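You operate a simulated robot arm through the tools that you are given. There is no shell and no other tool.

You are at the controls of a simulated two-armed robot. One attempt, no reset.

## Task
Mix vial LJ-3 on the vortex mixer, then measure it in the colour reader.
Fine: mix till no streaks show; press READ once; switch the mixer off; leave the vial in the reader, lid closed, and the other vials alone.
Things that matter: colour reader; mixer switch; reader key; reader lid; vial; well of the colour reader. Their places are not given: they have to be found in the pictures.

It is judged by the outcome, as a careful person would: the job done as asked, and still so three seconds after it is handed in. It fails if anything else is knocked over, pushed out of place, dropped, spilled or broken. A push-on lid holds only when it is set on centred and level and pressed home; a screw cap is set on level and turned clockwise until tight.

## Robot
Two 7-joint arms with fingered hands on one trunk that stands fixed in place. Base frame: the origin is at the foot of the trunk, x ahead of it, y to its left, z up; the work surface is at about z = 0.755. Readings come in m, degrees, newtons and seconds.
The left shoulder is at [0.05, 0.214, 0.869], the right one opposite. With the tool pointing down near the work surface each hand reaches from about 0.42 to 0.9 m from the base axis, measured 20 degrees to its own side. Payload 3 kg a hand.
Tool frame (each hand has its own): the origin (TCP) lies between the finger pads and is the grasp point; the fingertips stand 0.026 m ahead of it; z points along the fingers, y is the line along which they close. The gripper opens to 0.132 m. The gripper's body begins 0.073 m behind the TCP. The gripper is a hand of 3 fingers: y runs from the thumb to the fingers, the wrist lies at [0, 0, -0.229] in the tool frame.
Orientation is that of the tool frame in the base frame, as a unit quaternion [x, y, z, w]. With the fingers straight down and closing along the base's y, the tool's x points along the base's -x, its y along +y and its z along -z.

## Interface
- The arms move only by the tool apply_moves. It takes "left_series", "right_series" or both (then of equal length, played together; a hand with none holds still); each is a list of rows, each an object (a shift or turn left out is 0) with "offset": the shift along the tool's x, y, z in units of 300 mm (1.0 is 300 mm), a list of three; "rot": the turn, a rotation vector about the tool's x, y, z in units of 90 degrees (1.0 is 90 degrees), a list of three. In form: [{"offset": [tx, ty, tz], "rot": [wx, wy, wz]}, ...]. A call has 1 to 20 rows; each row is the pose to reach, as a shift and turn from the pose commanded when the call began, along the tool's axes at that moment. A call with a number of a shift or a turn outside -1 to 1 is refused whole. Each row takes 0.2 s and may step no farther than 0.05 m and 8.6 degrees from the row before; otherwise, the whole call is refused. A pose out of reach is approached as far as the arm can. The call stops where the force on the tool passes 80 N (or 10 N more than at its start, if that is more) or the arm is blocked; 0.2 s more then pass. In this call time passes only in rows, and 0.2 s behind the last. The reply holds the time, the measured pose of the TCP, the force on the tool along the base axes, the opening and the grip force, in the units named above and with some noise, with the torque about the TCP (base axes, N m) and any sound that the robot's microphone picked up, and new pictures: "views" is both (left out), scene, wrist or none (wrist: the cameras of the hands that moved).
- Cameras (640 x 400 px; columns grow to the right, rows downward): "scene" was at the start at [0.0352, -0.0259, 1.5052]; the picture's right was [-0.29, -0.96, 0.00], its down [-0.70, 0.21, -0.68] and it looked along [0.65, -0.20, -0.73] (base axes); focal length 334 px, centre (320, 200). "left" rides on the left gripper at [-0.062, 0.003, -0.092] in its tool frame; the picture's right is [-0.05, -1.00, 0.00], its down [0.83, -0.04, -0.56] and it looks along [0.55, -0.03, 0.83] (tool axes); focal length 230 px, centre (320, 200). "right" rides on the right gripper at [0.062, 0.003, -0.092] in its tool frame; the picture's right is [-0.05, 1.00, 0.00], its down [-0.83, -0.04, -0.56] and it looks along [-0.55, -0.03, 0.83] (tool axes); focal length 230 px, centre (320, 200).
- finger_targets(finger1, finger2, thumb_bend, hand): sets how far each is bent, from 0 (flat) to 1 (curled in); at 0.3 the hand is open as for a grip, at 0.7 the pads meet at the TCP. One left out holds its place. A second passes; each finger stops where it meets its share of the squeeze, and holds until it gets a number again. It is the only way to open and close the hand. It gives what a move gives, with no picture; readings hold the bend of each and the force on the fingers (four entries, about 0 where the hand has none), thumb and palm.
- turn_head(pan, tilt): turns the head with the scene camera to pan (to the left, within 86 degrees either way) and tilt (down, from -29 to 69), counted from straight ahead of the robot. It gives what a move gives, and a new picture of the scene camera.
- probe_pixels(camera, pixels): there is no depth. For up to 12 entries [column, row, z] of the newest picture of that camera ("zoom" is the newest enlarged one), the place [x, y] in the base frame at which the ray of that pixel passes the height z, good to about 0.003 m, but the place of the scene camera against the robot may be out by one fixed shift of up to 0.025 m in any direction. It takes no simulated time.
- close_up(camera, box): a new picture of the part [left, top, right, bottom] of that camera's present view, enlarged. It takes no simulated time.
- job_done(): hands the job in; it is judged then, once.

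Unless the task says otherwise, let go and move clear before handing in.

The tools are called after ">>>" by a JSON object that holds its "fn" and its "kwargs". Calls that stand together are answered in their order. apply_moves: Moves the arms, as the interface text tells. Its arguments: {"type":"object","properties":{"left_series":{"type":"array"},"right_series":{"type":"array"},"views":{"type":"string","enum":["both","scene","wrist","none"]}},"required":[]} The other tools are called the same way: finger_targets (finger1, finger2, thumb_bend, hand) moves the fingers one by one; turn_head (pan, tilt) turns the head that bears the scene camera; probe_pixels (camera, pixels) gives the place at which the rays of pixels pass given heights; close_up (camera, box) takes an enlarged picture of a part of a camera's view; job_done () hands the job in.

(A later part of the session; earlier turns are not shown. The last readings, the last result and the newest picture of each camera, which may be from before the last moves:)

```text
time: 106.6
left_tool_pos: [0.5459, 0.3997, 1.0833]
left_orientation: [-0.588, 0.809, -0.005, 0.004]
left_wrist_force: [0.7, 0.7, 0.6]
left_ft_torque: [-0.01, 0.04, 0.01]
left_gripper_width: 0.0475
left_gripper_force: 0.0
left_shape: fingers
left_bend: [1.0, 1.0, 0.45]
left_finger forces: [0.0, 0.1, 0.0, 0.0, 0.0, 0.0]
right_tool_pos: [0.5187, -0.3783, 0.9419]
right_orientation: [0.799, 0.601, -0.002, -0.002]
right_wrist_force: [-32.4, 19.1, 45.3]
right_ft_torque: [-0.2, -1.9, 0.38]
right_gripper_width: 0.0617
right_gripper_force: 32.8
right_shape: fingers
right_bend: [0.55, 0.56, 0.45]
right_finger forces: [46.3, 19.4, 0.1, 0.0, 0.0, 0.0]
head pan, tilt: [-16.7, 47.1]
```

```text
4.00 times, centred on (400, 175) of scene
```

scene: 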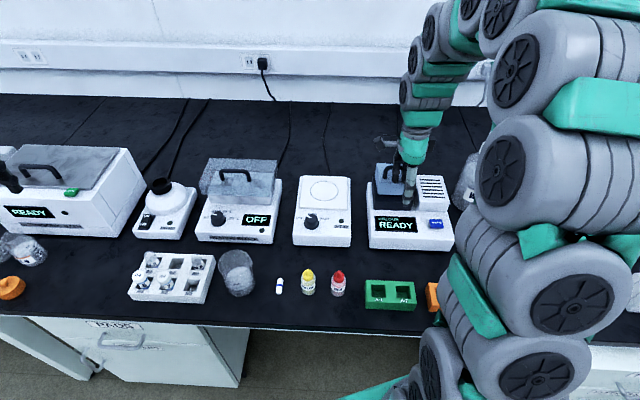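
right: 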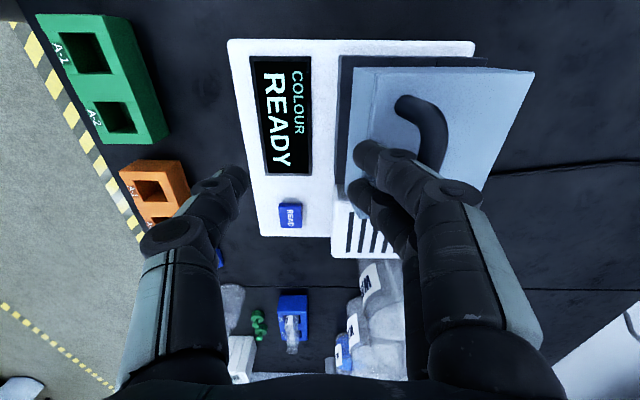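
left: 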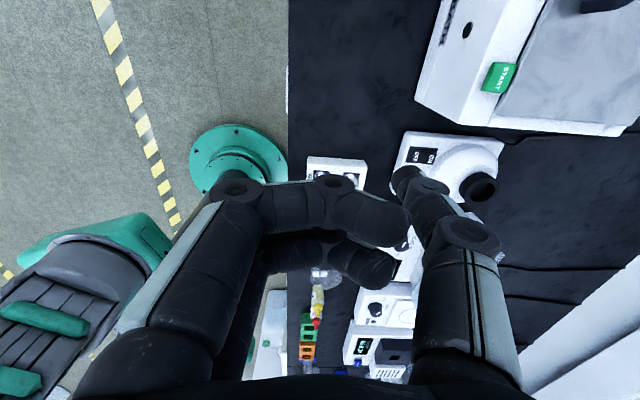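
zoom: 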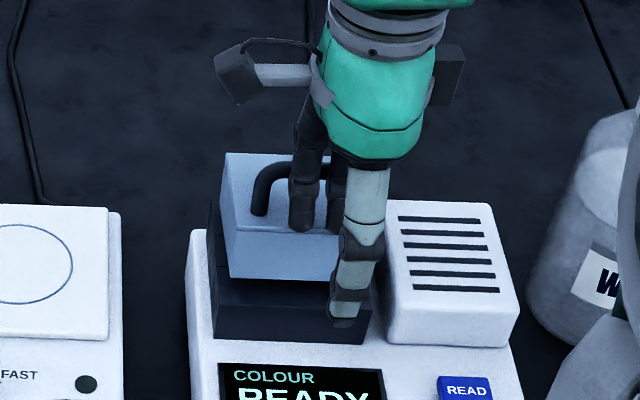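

There's 45–60 N with the fingers jammed between plate and handle; the lid's edge is still about 2 cm up. I'll back off, make a fist, and press on the front of the lid instead.

>>> {"fn": "apply_moves", "kwargs": {"right_series": [{"offset": [0, -0.015, -0.02]}, {"offset": [0, -0.02, -0.07]}, {"offset": [0, -0.02, -0.15]}, {"offset": [0, -0.02, -0.25]}]}}

>>> {"fn": "close_up", "kwargs": {"camera": "right", "box": [200, 40, 520, 260]}}

>>> {"fn": "close_up", "kwargs": {"camera": "scene", "box": [360, 125, 440, 225]}}

```text
time: 107.6
left_tool_pos: [0.546, 0.3983, 1.0825]
left_orientation: [-0.588, 0.809, -0.004, 0.005]
left_wrist_force: [0.3, -0.4, -0.2]
left_ft_torque: [-0.02, -0.01, 0.03]
left_gripper_width: 0.0478
left_gripper_force: 0.0
left_shape: fingers
left_bend: [1.0, 1.0, 0.45]
left_finger forces: [0.0, 0.0, 0.0, 0.0, 0.0, 0.0]
right_tool_pos: [0.5154, -0.3767, 1.0144]
right_orientation: [0.8, 0.6, 0.0, -0.001]
right_wrist_force: [-0.9, 0.1, -0.2]
right_ft_torque: [-0.01, -0.03, 0.01]
right_gripper_width: 0.0793
right_gripper_force: 0.1
right_shape: fingers
right_bend: [0.48, 0.48, 0.45]
right_finger forces: [0.1, 0.0, 0.0, 0.0, 0.0, 0.0]
head pan, tilt: [-16.7, 47.1]
```

scene: 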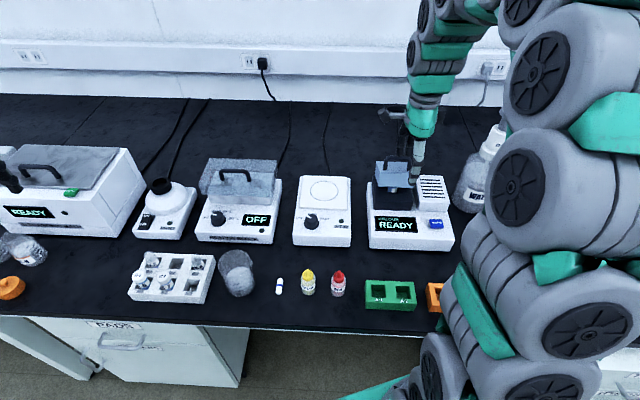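
right: 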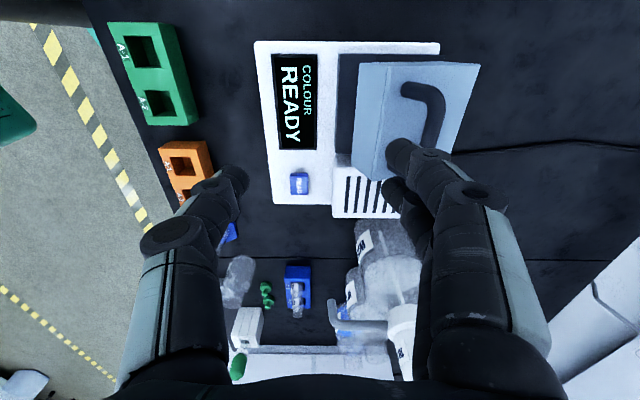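

```text
1.82 times, centred on (360, 150) of right
```

zoom: 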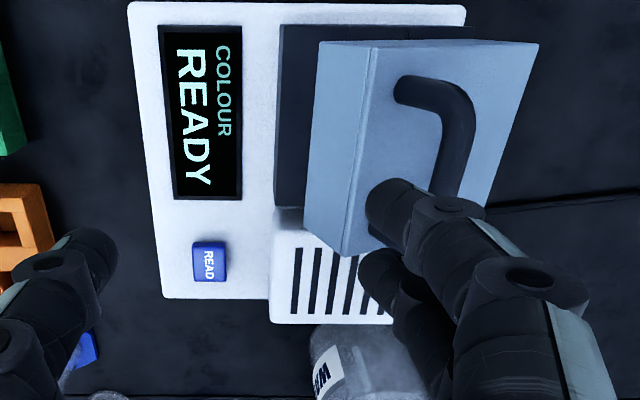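

```text
4.00 times, centred on (400, 175) of scene
```

zoom: 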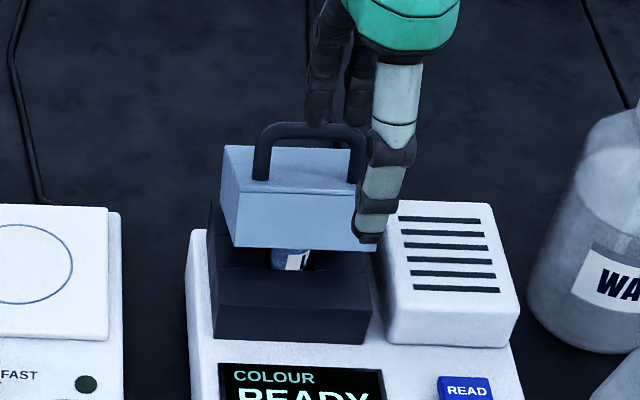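

The lid holds its own position (friction) and was lifted back by the handle. I'll curl a fist and press on the handle's top instead.

>>> {"fn": "finger_targets", "kwargs": {"hand": "right", "finger1": 1.0, "finger2": 1.0, "thumb_bend": 0.9}}

>>> {"fn": "apply_moves", "kwargs": {"right_series": [{"offset": [0, 0.08, -0.02]}, {"offset": [0, 0.19, -0.02]}]}}

>>> {"fn": "close_up", "kwargs": {"camera": "right", "box": [160, 40, 480, 260]}}

>>> {"fn": "close_up", "kwargs": {"camera": "scene", "box": [360, 85, 440, 225]}}

```text
time: 108.6
left_tool_pos: [0.5458, 0.3989, 1.0819]
left_orientation: [-0.588, 0.809, -0.004, 0.004]
left_wrist_force: [-0.1, -0.2, 0.1]
left_ft_torque: [0.0, -0.01, 0.02]
left_gripper_width: 0.0477
left_gripper_force: 0.1
left_shape: fingers
left_bend: [1.0, 1.0, 0.45]
left_finger forces: [0.0, 0.0, 0.1, 0.0, 0.0, 0.0]
right_tool_pos: [0.5149, -0.3764, 1.0141]
right_orientation: [0.8, 0.6, 0.0, -0.001]
right_wrist_force: [-0.1, -0.3, 0.2]
right_ft_torque: [0.0, -0.02, -0.01]
right_gripper_width: 0.0043
right_gripper_force: 0.1
right_shape: fingers
right_bend: [0.86, 0.86, 0.85]
right_finger forces: [0.0, 0.1, 0.1, 0.0, 0.0, 0.1]
head pan, tilt: [-16.7, 47.1]
```

```text
time: 109.2
left_tool_pos: [0.5458, 0.3984, 1.0829]
left_orientation: [-0.588, 0.809, -0.005, 0.004]
left_wrist_force: [0.4, 0.6, 0.4]
left_ft_torque: [-0.01, 0.0, 0.02]
left_gripper_width: 0.0474
left_gripper_force: 0.1
left_shape: fingers
left_bend: [1.0, 1.0, 0.45]
left_finger forces: [0.0, 0.0, 0.1, 0.0, 0.0, 0.1]
right_tool_pos: [0.5693, -0.3912, 1.0211]
right_orientation: [0.8, 0.601, -0.001, -0.001]
right_wrist_force: [0.6, 0.4, -0.5]
right_ft_torque: [0.03, 0.01, 0.01]
right_gripper_width: 0.0046
right_gripper_force: 0.1
right_shape: fingers
right_bend: [0.86, 0.86, 0.85]
right_finger forces: [0.0, 0.0, 0.0, 0.0, 0.0, 0.0]
head pan, tilt: [-16.7, 47.1]
```

scene: 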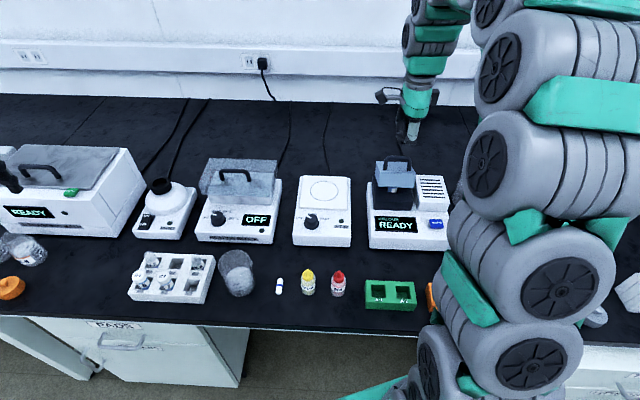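
right: 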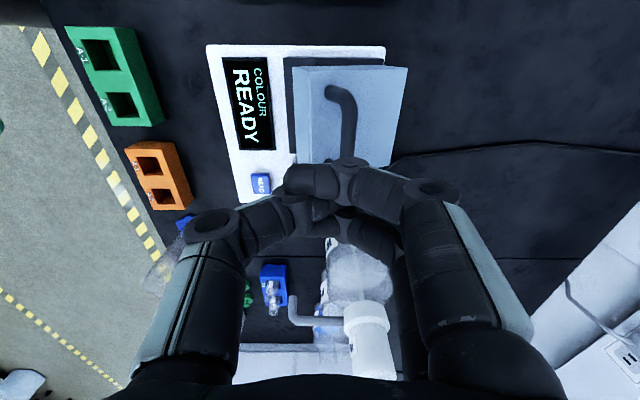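

```text
1.82 times, centred on (320, 150) of right
```

zoom: 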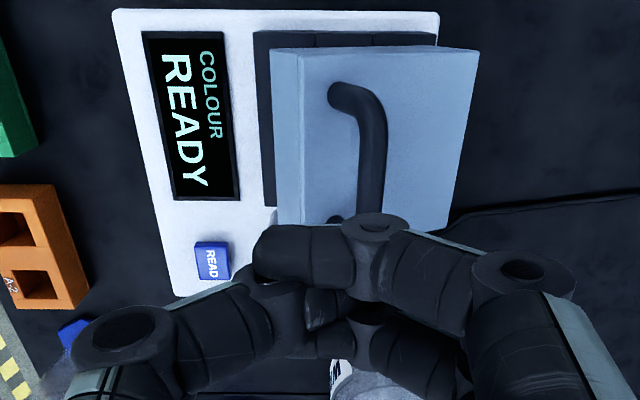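

```text
2.86 times, centred on (400, 155) of scene
```

zoom: 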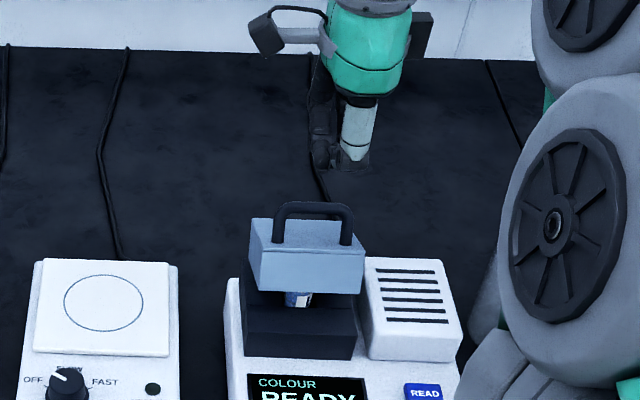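

The fist is above the handle; the bar's centre is about 12 mm to the left. I'll shift and press down slowly.

>>> {"fn": "apply_moves", "kwargs": {"right_series": [{"offset": [0.04, 0.01, 0.06]}, {"offset": [0.04, 0.01, 0.12]}, {"offset": [0.04, 0.01, 0.17]}, {"offset": [0.04, 0.005, 0.21]}]}}

>>> {"fn": "close_up", "kwargs": {"camera": "scene", "box": [360, 105, 440, 225]}}

```text
time: 110.2
left_tool_pos: [0.545, 0.3997, 1.0824]
left_orientation: [-0.588, 0.809, -0.005, 0.004]
left_wrist_force: [0.7, 1.5, 0.4]
left_ft_torque: [0.02, -0.02, 0.01]
left_gripper_width: 0.0477
left_gripper_force: 0.1
left_shape: fingers
left_bend: [1.0, 1.0, 0.45]
left_finger forces: [0.0, 0.1, 0.1, 0.0, 0.1, 0.0]
right_tool_pos: [0.5754, -0.3815, 0.9598]
right_orientation: [0.799, 0.601, 0.0, -0.001]
right_wrist_force: [-5.4, 2.8, 12.9]
right_ft_torque: [-0.06, -0.13, 0.02]
right_gripper_width: 0.005
right_gripper_force: 4.1
right_shape: fingers
right_bend: [0.86, 0.86, 0.87]
right_finger forces: [2.9, 5.7, 0.1, 0.1, 0.0, 0.0]
head pan, tilt: [-16.7, 47.1]
```

scene: 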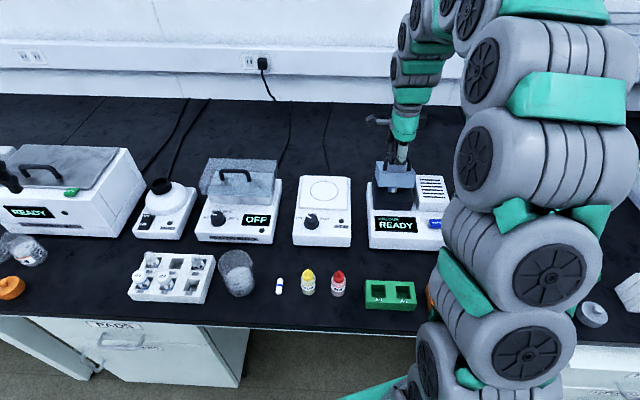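
right: 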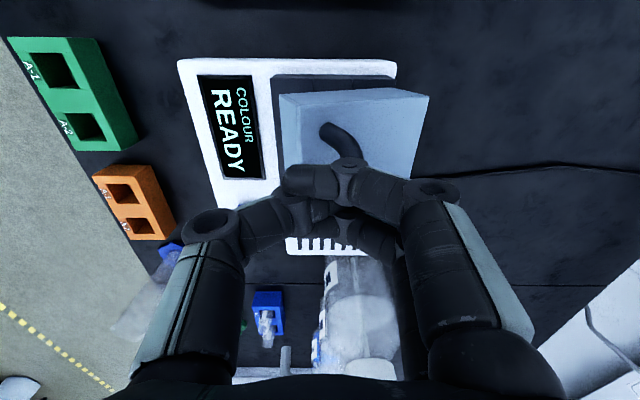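

```text
3.33 times, centred on (400, 165) of scene
```

zoom: 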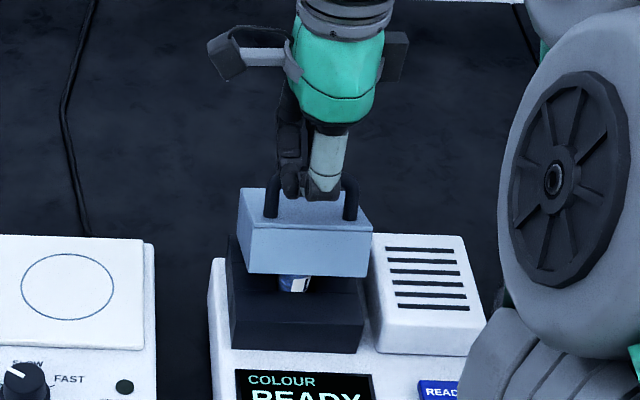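

Contact on the bar at 13 N. I'll follow its arc: toward the robot and down.

>>> {"fn": "apply_moves", "kwargs": {"right_series": [{"offset": [0, -0.03, 0.015]}, {"offset": [0, -0.06, 0.035]}, {"offset": [0, -0.09, 0.055]}, {"offset": [0, -0.1, 0.07]}]}}

>>> {"fn": "close_up", "kwargs": {"camera": "scene", "box": [360, 105, 440, 225]}}

>>> {"fn": "close_up", "kwargs": {"camera": "right", "box": [160, 40, 480, 260]}}

```text
time: 111.2
left_tool_pos: [0.5463, 0.3996, 1.0829]
left_orientation: [-0.588, 0.809, -0.005, 0.005]
left_wrist_force: [-0.4, -0.2, -0.1]
left_ft_torque: [-0.02, 0.0, 0.0]
left_gripper_width: 0.0476
left_gripper_force: 0.1
left_shape: fingers
left_bend: [1.0, 1.0, 0.45]
left_finger forces: [0.0, 0.1, 0.0, 0.0, 0.1, 0.0]
right_tool_pos: [0.5447, -0.3735, 0.9379]
right_orientation: [0.8, 0.601, -0.001, -0.001]
right_wrist_force: [-6.7, 5.6, 7.9]
right_ft_torque: [-0.02, -0.09, 0.03]
right_gripper_width: 0.005
right_gripper_force: 4.9
right_shape: fingers
right_bend: [0.86, 0.87, 0.87]
right_finger forces: [3.8, 6.1, 0.0, 0.1, 0.0, 0.0]
head pan, tilt: [-16.7, 47.1]
```

scene: 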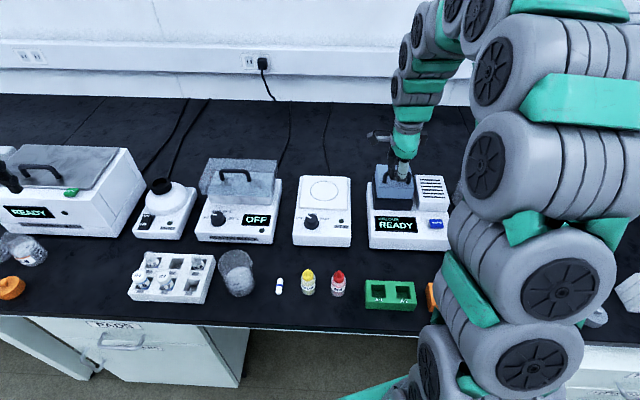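
right: 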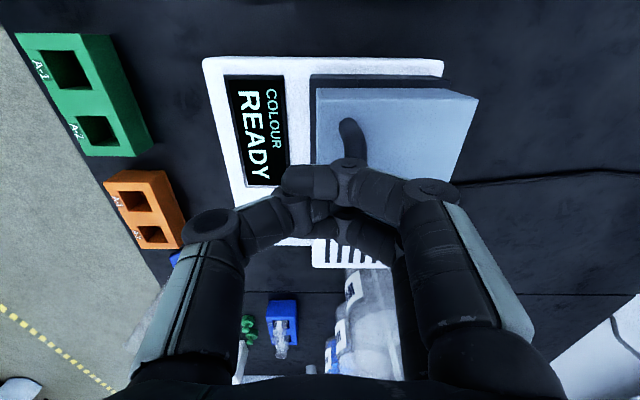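

```text
3.33 times, centred on (400, 165) of scene
```

zoom: 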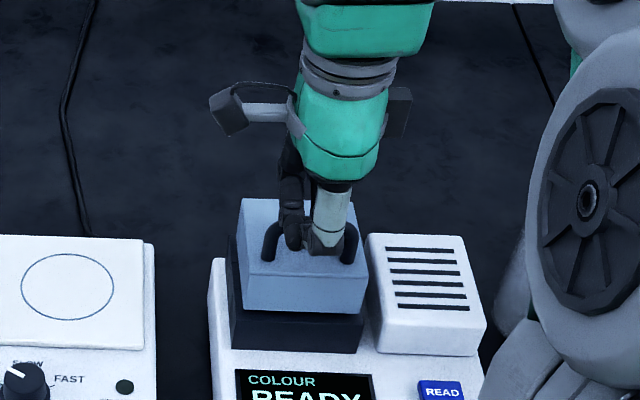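

```text
1.82 times, centred on (320, 150) of right
```

zoom: 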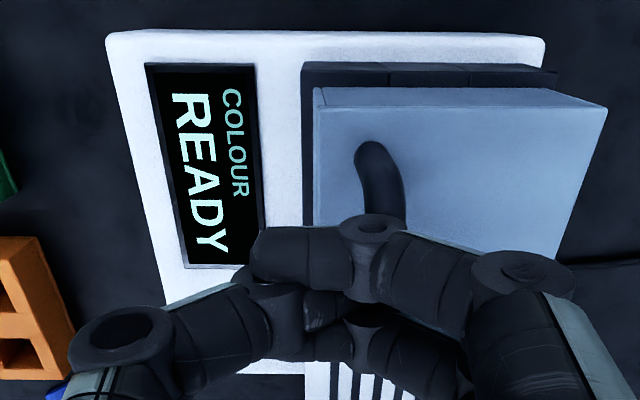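

The lid is within a few millimetres of closed. I'll press down further gently.

>>> {"fn": "apply_moves", "kwargs": {"right_series": [{"offset": [0, -0.02, 0.012]}, {"offset": [0, -0.025, 0.024]}, {"offset": [0, -0.025, 0.036]}]}}

>>> {"fn": "close_up", "kwargs": {"camera": "scene", "box": [360, 105, 440, 225]}}

```text
time: 112.0
left_tool_pos: [0.5459, 0.3993, 1.0829]
left_orientation: [-0.587, 0.81, -0.005, 0.005]
left_wrist_force: [0.2, 0.3, 0.6]
left_ft_torque: [-0.02, 0.01, 0.0]
left_gripper_width: 0.0473
left_gripper_force: 0.0
left_shape: fingers
left_bend: [1.0, 1.0, 0.45]
left_finger forces: [0.0, 0.0, 0.0, 0.0, 0.0, 0.0]
right_tool_pos: [0.5384, -0.3709, 0.9298]
right_orientation: [0.8, 0.6, -0.001, 0.002]
right_wrist_force: [-12.9, 0.2, 70.2]
right_ft_torque: [-0.42, -0.97, -0.02]
right_gripper_width: 0.0068
right_gripper_force: 39.0
right_shape: fingers
right_bend: [0.88, 0.89, 0.9]
right_finger forces: [28.5, 36.1, 0.1, 0.0, 14.4, 0.0]
head pan, tilt: [-16.7, 47.1]
```

scene: 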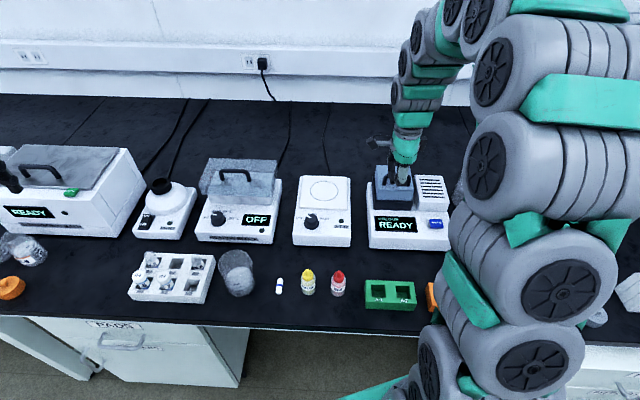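
right: 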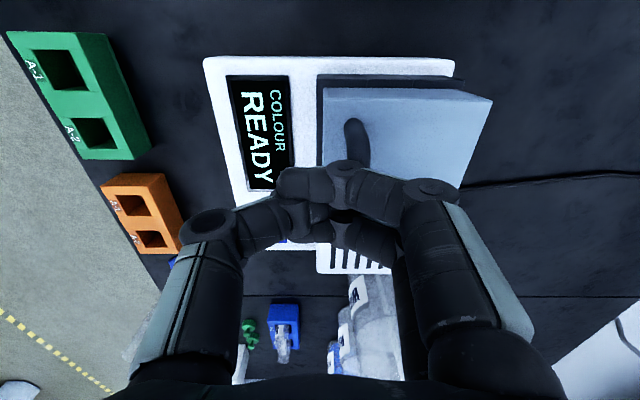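

```text
3.33 times, centred on (400, 165) of scene
```

zoom: 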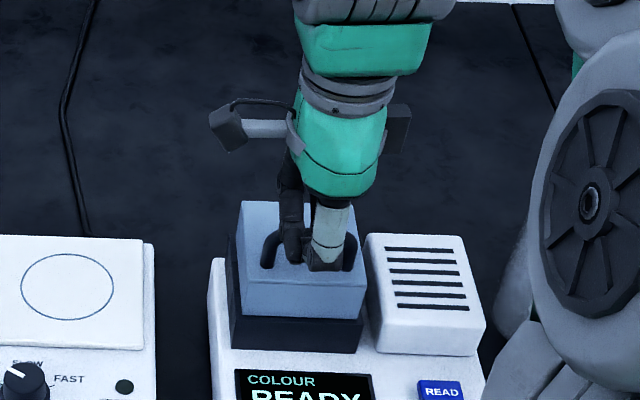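

The 70 N reaction and the front edge at row ~200 (as at the start) say the lid is down. I'll lift the fist clear and check.

>>> {"fn": "apply_moves", "kwargs": {"right_series": [{"offset": [0, 0, -0.05]}, {"offset": [0, 0, -0.12]}, {"offset": [0, 0, -0.25]}, {"offset": [0, 0, -0.4]}]}}

>>> {"fn": "close_up", "kwargs": {"camera": "scene", "box": [370, 160, 430, 215]}}

>>> {"fn": "close_up", "kwargs": {"camera": "right", "box": [200, 30, 480, 220]}}

```text
time: 113.0
left_tool_pos: [0.545, 0.399, 1.0828]
left_orientation: [-0.588, 0.809, -0.004, 0.004]
left_wrist_force: [0.1, 0.7, -0.6]
left_ft_torque: [0.0, 0.03, -0.02]
left_gripper_width: 0.0472
left_gripper_force: 0.1
left_shape: fingers
left_bend: [1.0, 1.0, 0.45]
left_finger forces: [0.0, 0.0, 0.0, 0.1, 0.1, 0.1]
right_tool_pos: [0.5375, -0.3701, 1.0469]
right_orientation: [0.799, 0.601, -0.002, -0.002]
right_wrist_force: [-0.1, -0.5, -0.5]
right_ft_torque: [-0.03, -0.02, 0.02]
right_gripper_width: 0.0056
right_gripper_force: 0.1
right_shape: fingers
right_bend: [0.87, 0.87, 0.87]
right_finger forces: [0.1, 0.0, 0.0, 0.1, 0.1, 0.0]
head pan, tilt: [-16.7, 47.1]
```

scene: 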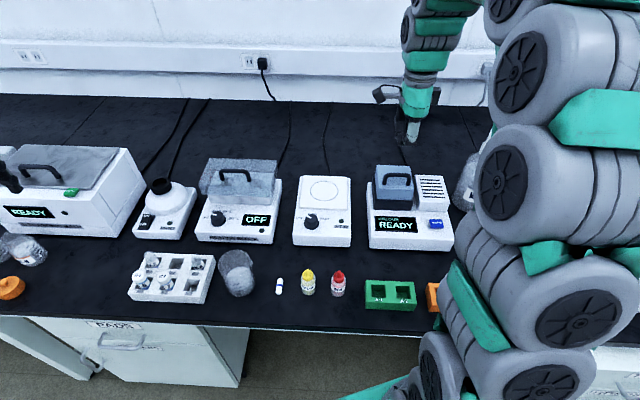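
right: 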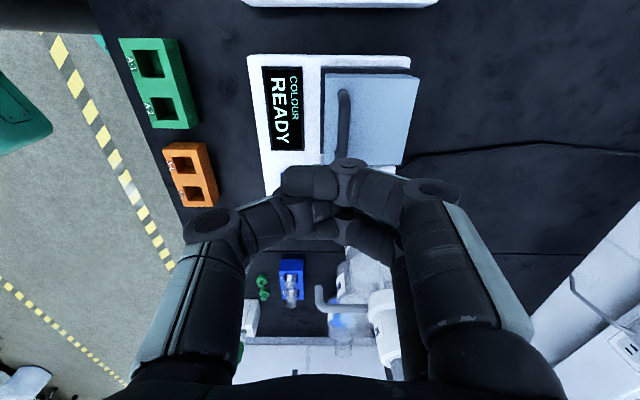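

```text
7.27 times, centred on (400, 188) of scene
```

zoom: 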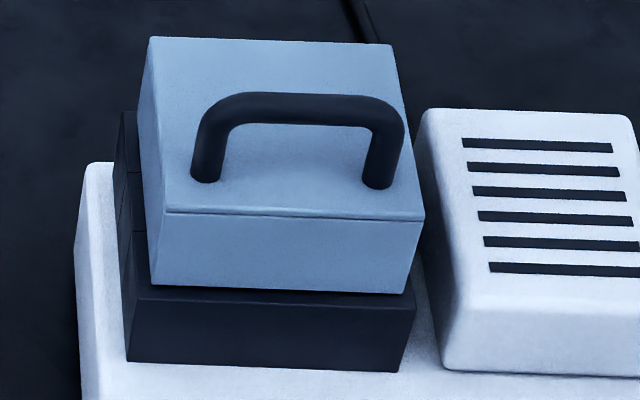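

```text
2.11 times, centred on (340, 125) of right
```

zoom: 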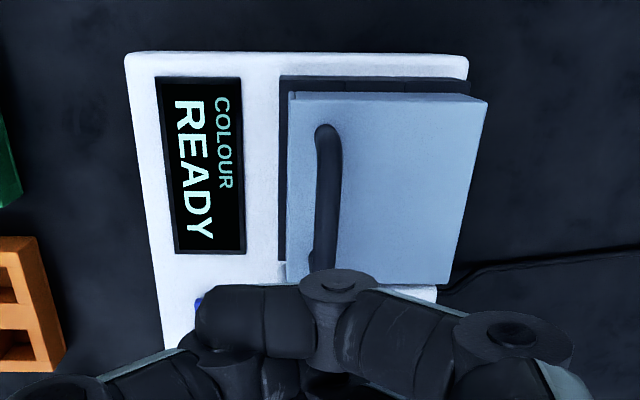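

The lid is closed exactly as in the first picture, with LJ-3 inside. Next is READ: I'll curl the right fingers, leave the thumb out, and turn the hand back to yaw 17° above the key.

>>> {"fn": "finger_targets", "kwargs": {"hand": "right", "finger1": 1.0, "finger2": 1.0, "thumb_bend": 0.45}}

>>> {"fn": "apply_moves", "kwargs": {"right_series": [{"offset": [-0.02, -0.02, 0], "rot": [0, 0, -0.09]}, {"offset": [-0.04, -0.05, 0], "rot": [0, 0, -0.18]}, {"offset": [-0.07, -0.08, 0], "rot": [0, 0, -0.27]}, {"offset": [-0.1, -0.11, 0], "rot": [0, 0, -0.36]}, {"offset": [-0.13, -0.14, 0], "rot": [0, 0, -0.45]}, {"offset": [-0.16, -0.16, 0], "rot": [0, 0, -0.54]}, {"offset": [-0.19, -0.179, 0], "rot": [0, 0, -0.63]}, {"offset": [-0.21, -0.179, 0.02], "rot": [0, 0, -0.72]}, {"offset": [-0.221, -0.179, 0.06], "rot": [0, 0, -0.81]}, {"offset": [-0.221, -0.179, 0.14], "rot": [0, 0, -0.9]}, {"offset": [-0.221, -0.179, 0.25], "rot": [0, 0, -0.99]}, {"offset": [-0.221, -0.179, 0.36], "rot": [0, 0, -0.99]}]}}

>>> {"fn": "close_up", "kwargs": {"camera": "right", "box": [140, 30, 420, 230]}}

```text
time: 114.0
left_tool_pos: [0.546, 0.399, 1.0826]
left_orientation: [-0.588, 0.809, -0.004, 0.004]
left_wrist_force: [-0.2, -0.2, 0.4]
left_ft_torque: [-0.02, -0.01, 0.0]
left_gripper_width: 0.0476
left_gripper_force: 0.0
left_shape: fingers
left_bend: [1.0, 1.0, 0.45]
left_finger forces: [0.1, 0.0, 0.0, 0.0, 0.0, 0.0]
right_tool_pos: [0.5389, -0.3681, 1.0463]
right_orientation: [0.8, 0.6, -0.001, -0.001]
right_wrist_force: [0.4, -0.4, 0.4]
right_ft_torque: [0.03, -0.03, -0.02]
right_gripper_width: 0.0047
right_gripper_force: 0.0
right_shape: fingers
right_bend: [0.81, 0.81, 0.81]
right_finger forces: [0.0, 0.1, 0.0, 0.1, 0.0, 0.1]
head pan, tilt: [-16.7, 47.1]
```

```text
time: 116.6
left_tool_pos: [0.5453, 0.4003, 1.0829]
left_orientation: [-0.588, 0.809, -0.004, 0.005]
left_wrist_force: [0.7, -0.2, -0.6]
left_ft_torque: [0.02, -0.01, 0.0]
left_gripper_width: 0.0474
left_gripper_force: 0.1
left_shape: fingers
left_bend: [1.0, 1.0, 0.45]
left_finger forces: [0.1, 0.0, 0.0, 0.0, 0.0, 0.0]
right_tool_pos: [0.4653, -0.4174, 0.9393]
right_orientation: [0.148, 0.989, -0.001, -0.002]
right_wrist_force: [0.7, 0.7, -0.4]
right_ft_torque: [-0.01, -0.02, 0.01]
right_gripper_width: 0.005
right_gripper_force: 0.0
right_shape: fingers
right_bend: [0.81, 0.81, 0.81]
right_finger forces: [0.1, 0.1, 0.1, 0.1, 0.0, 0.1]
head pan, tilt: [-16.7, 47.1]
```

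scene: 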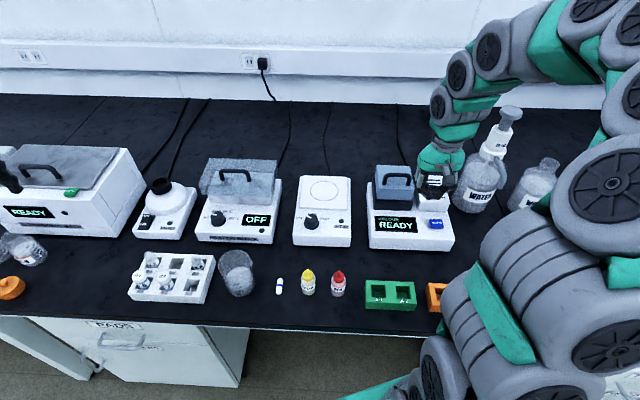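
right: 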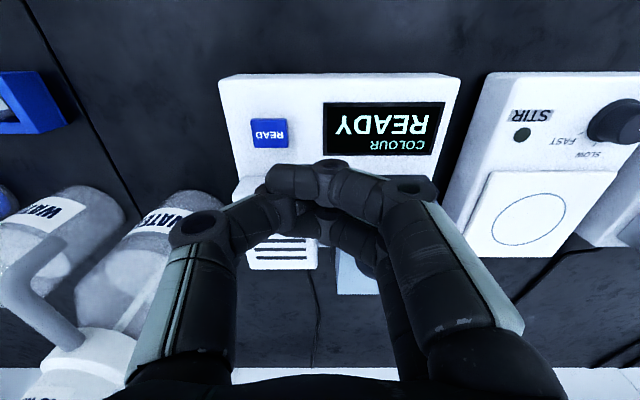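

```text
2.00 times, centred on (280, 130) of right
```

zoom: 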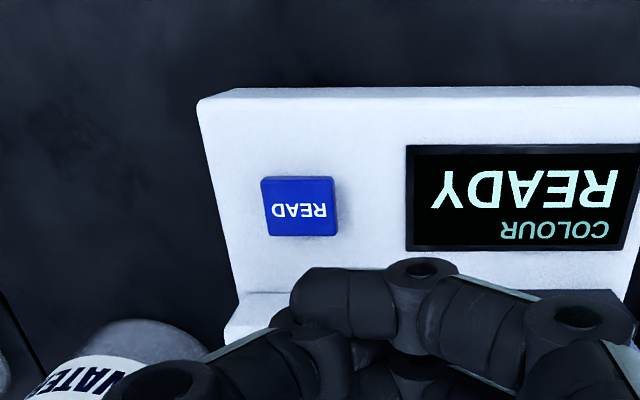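

The thumb and fingers had locked against each other (all at 0.81). I'll open all, then curl the fingers first and set the thumb.

>>> {"fn": "finger_targets", "kwargs": {"hand": "right", "finger1": 0.5, "finger2": 0.5, "thumb_bend": 0.45}}

>>> {"fn": "finger_targets", "kwargs": {"hand": "right", "finger1": 1.0, "finger2": 1.0, "thumb_bend": 0.45}}

>>> {"fn": "apply_moves", "kwargs": {"right_series": [{"offset": [0, 0, 0.01]}]}}

>>> {"fn": "close_up", "kwargs": {"camera": "right", "box": [140, 30, 420, 230]}}

```text
time: 117.6
left_tool_pos: [0.5453, 0.3981, 1.0815]
left_orientation: [-0.588, 0.809, -0.005, 0.004]
left_wrist_force: [0.1, 0.2, 0.3]
left_ft_torque: [-0.01, 0.02, 0.03]
left_gripper_width: 0.0476
left_gripper_force: 0.1
left_shape: fingers
left_bend: [1.0, 1.0, 0.45]
left_finger forces: [0.0, 0.1, 0.1, 0.1, 0.0, 0.0]
right_tool_pos: [0.4648, -0.4174, 0.9403]
right_orientation: [0.148, 0.989, 0.001, -0.002]
right_wrist_force: [-0.5, 0.7, -0.8]
right_ft_torque: [0.0, 0.01, -0.03]
right_gripper_width: 0.0012
right_gripper_force: 0.0
right_shape: fingers
right_bend: [0.73, 0.74, 0.87]
right_finger forces: [0.1, 0.1, 0.0, 0.1, 0.1, 0.1]
head pan, tilt: [-16.7, 47.1]
```

```text
time: 118.6
left_tool_pos: [0.5459, 0.3987, 1.0827]
left_orientation: [-0.588, 0.809, -0.003, 0.005]
left_wrist_force: [0.1, -0.1, 0.1]
left_ft_torque: [0.03, -0.02, -0.03]
left_gripper_width: 0.0475
left_gripper_force: 0.0
left_shape: fingers
left_bend: [1.0, 1.0, 0.45]
left_finger forces: [0.1, 0.0, 0.0, 0.0, 0.1, 0.0]
right_tool_pos: [0.4663, -0.418, 0.94]
right_orientation: [0.149, 0.989, 0.0, -0.002]
right_wrist_force: [-0.5, -0.2, -0.8]
right_ft_torque: [-0.02, -0.01, -0.02]
right_gripper_width: 0.0035
right_gripper_force: 0.1
right_shape: fingers
right_bend: [0.79, 0.79, 0.79]
right_finger forces: [0.0, 0.0, 0.1, 0.1, 0.0, 0.0]
head pan, tilt: [-16.7, 47.1]
```

```text
time: 119.0
left_tool_pos: [0.5454, 0.4001, 1.0826]
left_orientation: [-0.588, 0.809, -0.004, 0.005]
left_wrist_force: [-0.7, -0.4, -1.2]
left_ft_torque: [0.0, 0.01, 0.0]
left_gripper_width: 0.0477
left_gripper_force: 0.1
left_shape: fingers
left_bend: [1.0, 1.0, 0.45]
left_finger forces: [0.0, 0.1, 0.0, 0.0, 0.0, 0.0]
right_tool_pos: [0.4664, -0.4176, 0.9364]
right_orientation: [0.148, 0.989, 0.001, -0.002]
right_wrist_force: [0.3, 0.0, 0.8]
right_ft_torque: [0.01, 0.0, 0.03]
right_gripper_width: 0.0033
right_gripper_force: 0.2
right_shape: fingers
right_bend: [0.79, 0.79, 0.79]
right_finger forces: [0.0, 0.0, 0.1, 0.1, 0.0, 0.1]
head pan, tilt: [-16.7, 47.1]
```

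scene: 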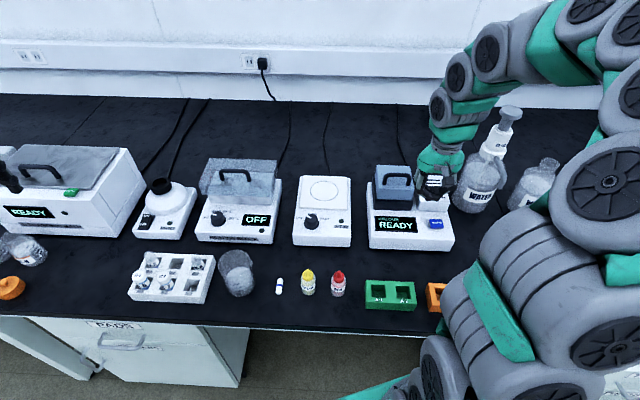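
right: 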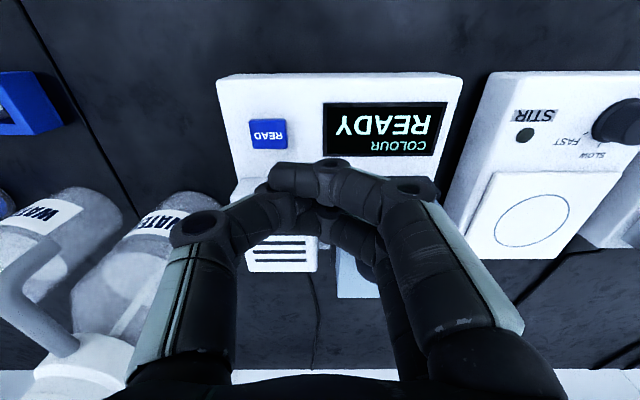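

```text
2.00 times, centred on (280, 130) of right
```

zoom: 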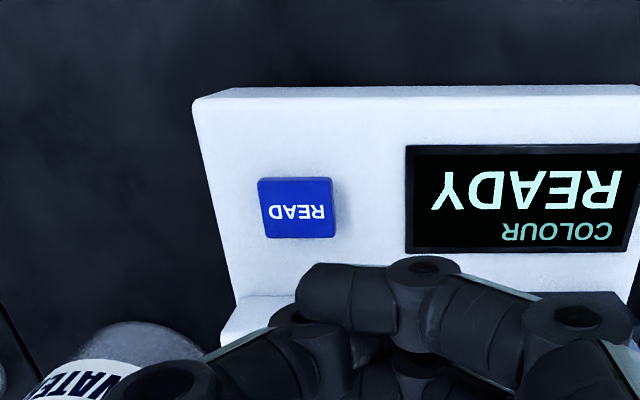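

The digits are hooked in each other: opening the fingers drags the thumb. I'll curl the thumb fully while the fingers open, to unhook, after rising a little.

>>> {"fn": "apply_moves", "kwargs": {"right_series": [{"offset": [0, 0, -0.1]}, {"offset": [0, 0, -0.2]}], "views": "none"}}

>>> {"fn": "finger_targets", "kwargs": {"hand": "right", "finger1": 0.4, "finger2": 0.4, "thumb_bend": 1.0}}

>>> {"fn": "close_up", "kwargs": {"camera": "right", "box": [140, 100, 500, 320]}}

```text
time: 119.6
left_tool_pos: [0.5462, 0.3986, 1.0821]
left_orientation: [-0.587, 0.809, -0.004, 0.005]
left_wrist_force: [-1.0, 0.1, 0.0]
left_ft_torque: [0.02, -0.01, 0.03]
left_gripper_width: 0.0474
left_gripper_force: 0.1
left_shape: fingers
left_bend: [1.0, 1.0, 0.45]
left_finger forces: [0.0, 0.0, 0.0, 0.1, 0.1, 0.0]
right_tool_pos: [0.469, -0.4184, 0.996]
right_orientation: [0.149, 0.989, 0.0, -0.003]
right_wrist_force: [0.9, -0.2, 0.1]
right_ft_torque: [-0.02, -0.06, -0.01]
right_gripper_width: 0.0037
right_gripper_force: 0.0
right_shape: fingers
right_bend: [0.79, 0.79, 0.79]
right_finger forces: [0.2, 0.0, 0.0, 0.1, 0.0, 0.1]
head pan, tilt: [-16.7, 47.1]
```

```text
time: 120.6
left_tool_pos: [0.5454, 0.3991, 1.0823]
left_orientation: [-0.588, 0.809, -0.005, 0.004]
left_wrist_force: [1.5, 0.1, 1.1]
left_ft_torque: [0.03, 0.01, -0.01]
left_gripper_width: 0.0475
left_gripper_force: 0.0
left_shape: fingers
left_bend: [1.0, 1.0, 0.45]
left_finger forces: [0.1, 0.0, 0.0, 0.1, 0.1, 0.0]
right_tool_pos: [0.4686, -0.417, 0.9961]
right_orientation: [0.149, 0.989, 0.0, -0.002]
right_wrist_force: [0.4, -0.3, 0.0]
right_ft_torque: [0.02, 0.03, 0.0]
right_gripper_width: 0.0407
right_gripper_force: 0.1
right_shape: fingers
right_bend: [0.4, 0.4, 1.0]
right_finger forces: [0.0, 0.0, 0.1, 0.1, 0.0, 0.0]
head pan, tilt: [-16.7, 47.1]
```

```text
1.78 times, centred on (320, 210) of right
```

zoom: 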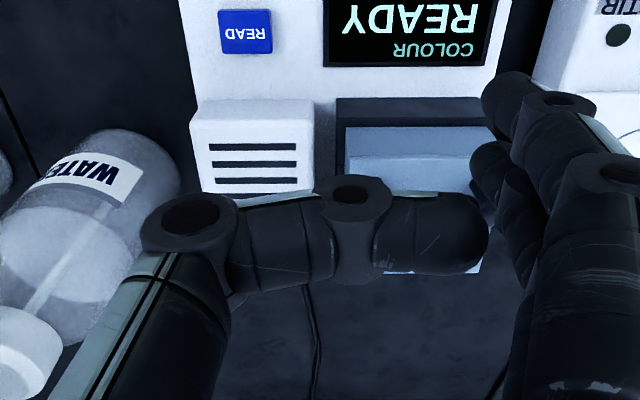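

Unhooked: the fingers are open (0.4) and the thumb is curled. Now I'll extend the thumb first, then curl the fingers above it.

>>> {"fn": "finger_targets", "kwargs": {"hand": "right", "thumb_bend": 0.4}}

>>> {"fn": "finger_targets", "kwargs": {"hand": "right", "finger1": 1.0, "finger2": 1.0, "thumb_bend": 0.45}}

>>> {"fn": "apply_moves", "kwargs": {"right_series": [{"offset": [0, 0, 0.1]}, {"offset": [0, 0, 0.2]}]}}

>>> {"fn": "close_up", "kwargs": {"camera": "right", "box": [140, 60, 420, 260]}}

```text
time: 121.6
left_tool_pos: [0.5448, 0.3989, 1.0823]
left_orientation: [-0.588, 0.809, -0.004, 0.005]
left_wrist_force: [-0.3, -0.2, -0.6]
left_ft_torque: [0.0, 0.02, 0.01]
left_gripper_width: 0.0475
left_gripper_force: 0.1
left_shape: fingers
left_bend: [1.0, 1.0, 0.45]
left_finger forces: [0.0, 0.1, 0.0, 0.1, 0.1, 0.0]
right_tool_pos: [0.4686, -0.4184, 0.9952]
right_orientation: [0.148, 0.989, 0.0, -0.002]
right_wrist_force: [-0.6, 0.5, 0.0]
right_ft_torque: [-0.03, 0.02, 0.04]
right_gripper_width: 0.1005
right_gripper_force: 0.0
right_shape: fingers
right_bend: [0.4, 0.4, 0.4]
right_finger forces: [0.0, 0.0, 0.1, 0.0, 0.1, 0.0]
head pan, tilt: [-16.7, 47.1]
```

```text
time: 122.6
left_tool_pos: [0.5461, 0.3991, 1.0833]
left_orientation: [-0.588, 0.809, -0.004, 0.004]
left_wrist_force: [-0.5, -0.2, -0.4]
left_ft_torque: [0.02, 0.0, -0.01]
left_gripper_width: 0.0474
left_gripper_force: 0.1
left_shape: fingers
left_bend: [1.0, 1.0, 0.45]
left_finger forces: [0.1, 0.0, 0.0, 0.1, 0.0, 0.0]
right_tool_pos: [0.4683, -0.4176, 0.9958]
right_orientation: [0.148, 0.989, 0.0, -0.001]
right_wrist_force: [0.9, 0.0, -1.0]
right_ft_torque: [-0.03, 0.04, -0.02]
right_gripper_width: 0.0476
right_gripper_force: 0.1
right_shape: fingers
right_bend: [1.0, 1.0, 0.45]
right_finger forces: [0.0, 0.1, 0.1, 0.0, 0.1, 0.1]
head pan, tilt: [-16.7, 47.1]
```

```text
time: 123.2
left_tool_pos: [0.5463, 0.3987, 1.0836]
left_orientation: [-0.588, 0.809, -0.004, 0.005]
left_wrist_force: [-0.1, -0.3, -0.1]
left_ft_torque: [-0.01, 0.02, 0.02]
left_gripper_width: 0.0476
left_gripper_force: 0.0
left_shape: fingers
left_bend: [1.0, 1.0, 0.45]
left_finger forces: [0.0, 0.0, 0.0, 0.1, 0.0, 0.1]
right_tool_pos: [0.4695, -0.4175, 0.9357]
right_orientation: [0.149, 0.989, 0.0, -0.002]
right_wrist_force: [-0.5, 0.1, -0.4]
right_ft_torque: [0.01, -0.02, -0.04]
right_gripper_width: 0.0477
right_gripper_force: 0.0
right_shape: fingers
right_bend: [1.0, 1.0, 0.45]
right_finger forces: [0.0, 0.0, 0.1, 0.0, 0.0, 0.0]
head pan, tilt: [-16.7, 47.1]
```

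scene: 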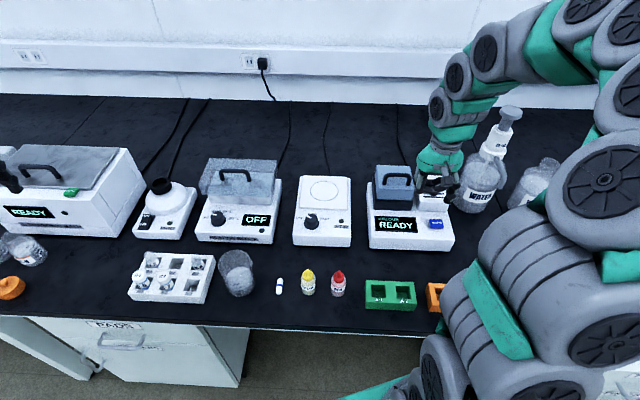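
right: 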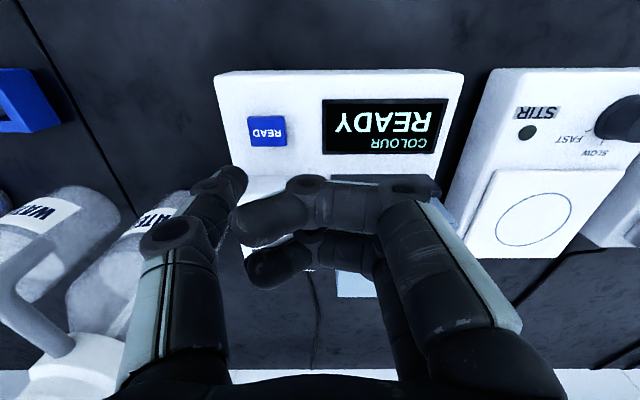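

```text
2.00 times, centred on (280, 160) of right
```

zoom: 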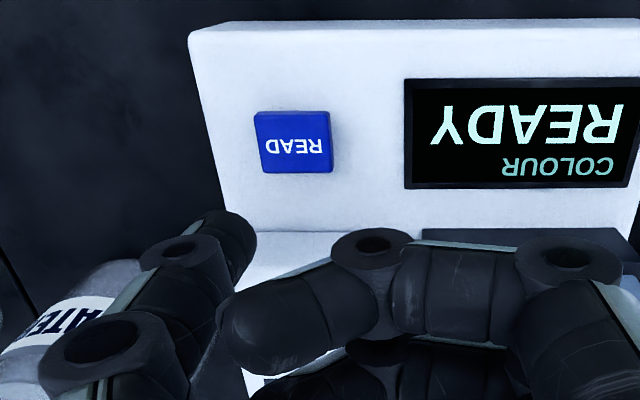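

The thumb is out now; READ lies at tool offset (3,-48) mm and the thumb tip at (0,-52) mm. I'll align and descend to just above the key.

>>> {"fn": "apply_moves", "kwargs": {"right_series": [{"offset": [0.01, 0.013, 0.08]}, {"offset": [0.01, 0.013, 0.16]}, {"offset": [0.01, 0.013, 0.215]}]}}

>>> {"fn": "close_up", "kwargs": {"camera": "right", "box": [140, 60, 420, 260]}}

>>> {"fn": "close_up", "kwargs": {"camera": "scene", "box": [370, 170, 480, 250]}}

```text
time: 124.0
left_tool_pos: [0.5454, 0.3993, 1.0822]
left_orientation: [-0.587, 0.809, -0.004, 0.005]
left_wrist_force: [0.0, -0.2, -0.1]
left_ft_torque: [-0.03, 0.01, -0.04]
left_gripper_width: 0.0476
left_gripper_force: 0.0
left_shape: fingers
left_bend: [1.0, 1.0, 0.45]
left_finger forces: [0.0, 0.0, 0.0, 0.1, 0.0, 0.1]
right_tool_pos: [0.4668, -0.4128, 0.8704]
right_orientation: [0.149, 0.989, 0.0, -0.001]
right_wrist_force: [0.6, 0.0, -0.1]
right_ft_torque: [0.01, 0.04, -0.01]
right_gripper_width: 0.0476
right_gripper_force: 0.1
right_shape: fingers
right_bend: [1.0, 1.0, 0.45]
right_finger forces: [0.0, 0.0, 0.0, 0.1, 0.0, 0.0]
head pan, tilt: [-16.7, 47.1]
```

scene: 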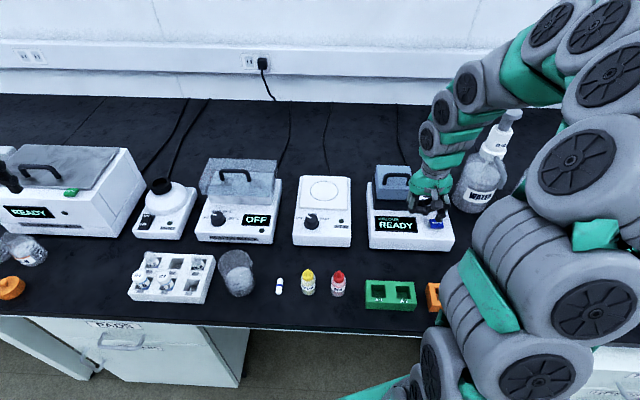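
right: 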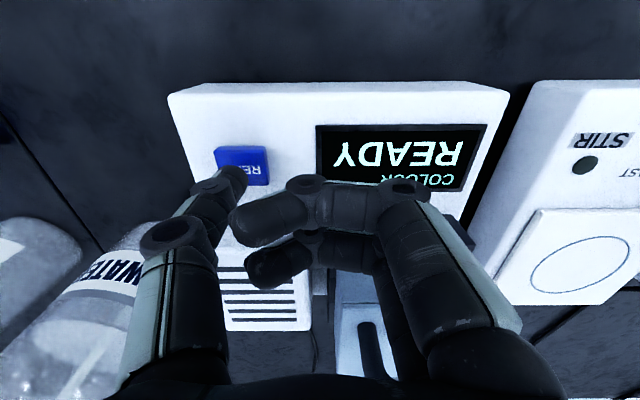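

```text
2.00 times, centred on (280, 160) of right
```

zoom: 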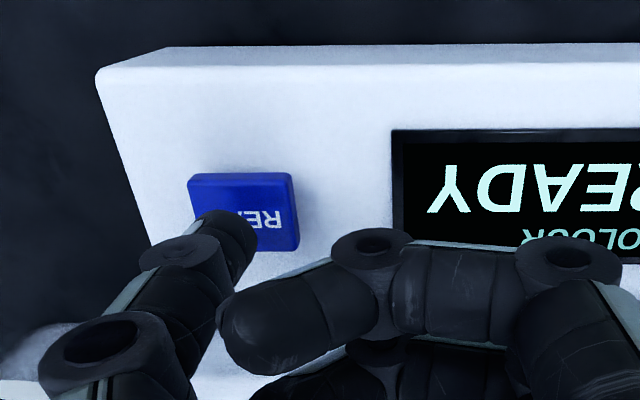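

```text
5.00 times, centred on (425, 210) of scene
```

zoom: 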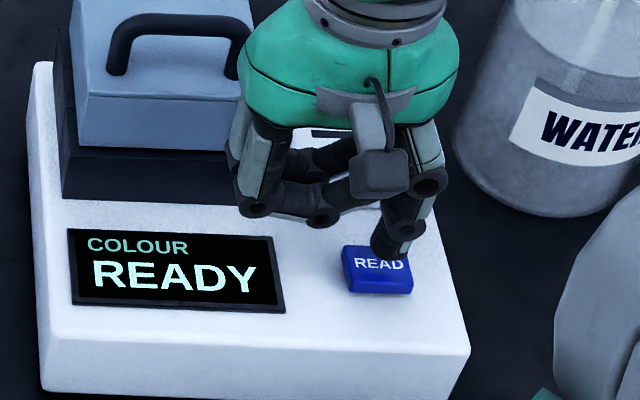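

The thumb tip is just above the middle of the READ key. I'll press down gently until the display reacts.

>>> {"fn": "apply_moves", "kwargs": {"right_series": [{"offset": [0, 0, 0.012]}, {"offset": [0, 0, 0.024]}, {"offset": [0, 0, 0.036]}]}}

>>> {"fn": "close_up", "kwargs": {"camera": "scene", "box": [370, 170, 480, 250]}}

```text
time: 124.8
left_tool_pos: [0.5463, 0.3988, 1.0835]
left_orientation: [-0.588, 0.809, -0.004, 0.004]
left_wrist_force: [0.0, -0.1, 0.4]
left_ft_torque: [0.03, 0.04, 0.0]
left_gripper_width: 0.0475
left_gripper_force: 0.0
left_shape: fingers
left_bend: [1.0, 1.0, 0.45]
left_finger forces: [0.0, 0.0, 0.1, 0.0, 0.1, 0.0]
right_tool_pos: [0.4659, -0.4145, 0.8611]
right_orientation: [0.149, 0.989, 0.0, -0.002]
right_wrist_force: [-0.3, -0.3, 0.3]
right_ft_torque: [0.01, -0.02, 0.01]
right_gripper_width: 0.0471
right_gripper_force: 0.2
right_shape: fingers
right_bend: [1.0, 1.0, 0.45]
right_finger forces: [0.0, 0.1, 0.1, 0.0, 0.1, 0.0]
head pan, tilt: [-16.7, 47.1]
```

scene: 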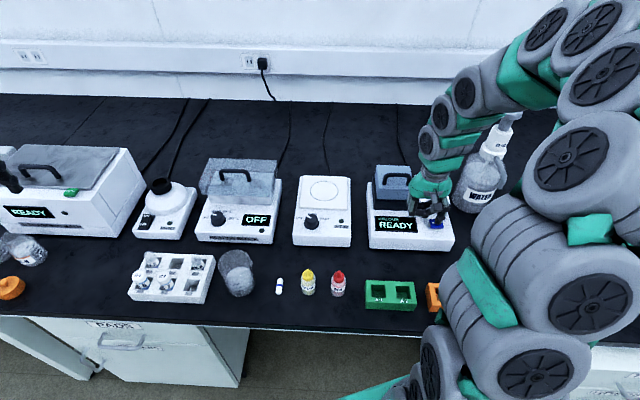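
right: 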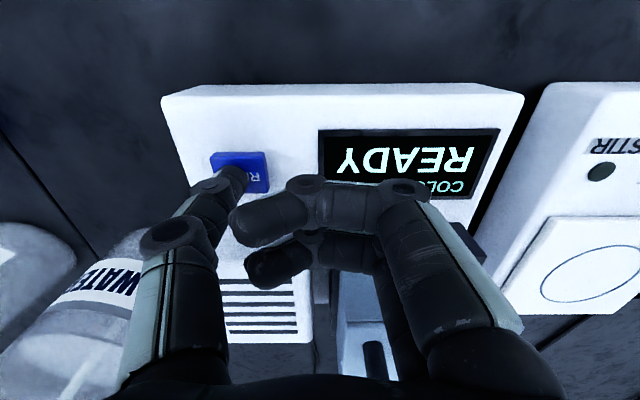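

```text
5.00 times, centred on (425, 210) of scene
```

zoom: 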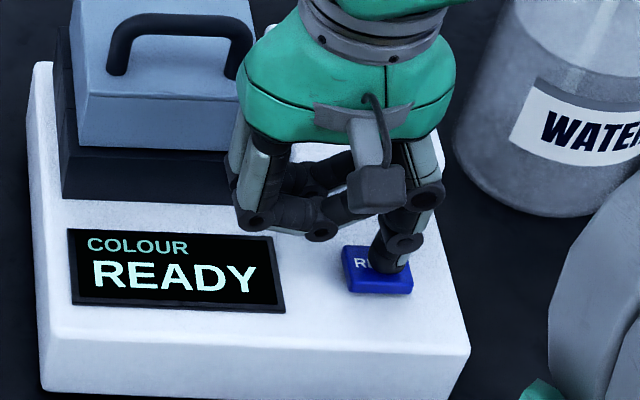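

Not quite touching yet (no force, READY still shown). A few millimetres more.

>>> {"fn": "apply_moves", "kwargs": {"right_series": [{"offset": [0, 0, 0.007]}, {"offset": [0, 0, 0.013]}], "views": "scene"}}

>>> {"fn": "close_up", "kwargs": {"camera": "scene", "box": [370, 170, 480, 250]}}

```text
time: 125.4
left_tool_pos: [0.546, 0.3993, 1.084]
left_orientation: [-0.588, 0.809, -0.005, 0.005]
left_wrist_force: [0.1, -0.2, 0.3]
left_ft_torque: [-0.02, 0.02, 0.0]
left_gripper_width: 0.0472
left_gripper_force: 0.0
left_shape: fingers
left_bend: [1.0, 1.0, 0.45]
left_finger forces: [0.0, 0.0, 0.0, 0.1, 0.0, 0.1]
right_tool_pos: [0.4663, -0.4142, 0.8573]
right_orientation: [0.148, 0.989, 0.001, -0.002]
right_wrist_force: [-0.6, 0.8, 2.1]
right_ft_torque: [-0.08, 0.05, -0.02]
right_gripper_width: 0.0476
right_gripper_force: 0.9
right_shape: fingers
right_bend: [1.0, 1.0, 0.45]
right_finger forces: [0.0, 0.0, 0.0, 0.0, 1.9, 0.0]
head pan, tilt: [-16.7, 47.1]
heard: click
```

scene: 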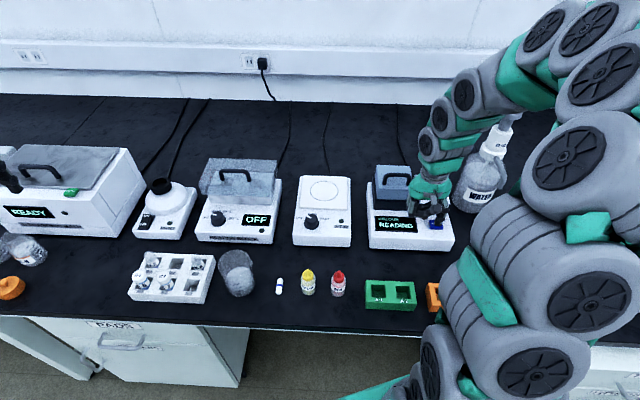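

```text
5.00 times, centred on (425, 210) of scene
```

zoom: 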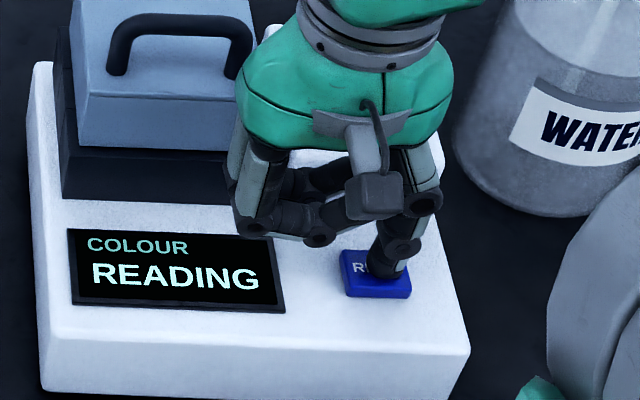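

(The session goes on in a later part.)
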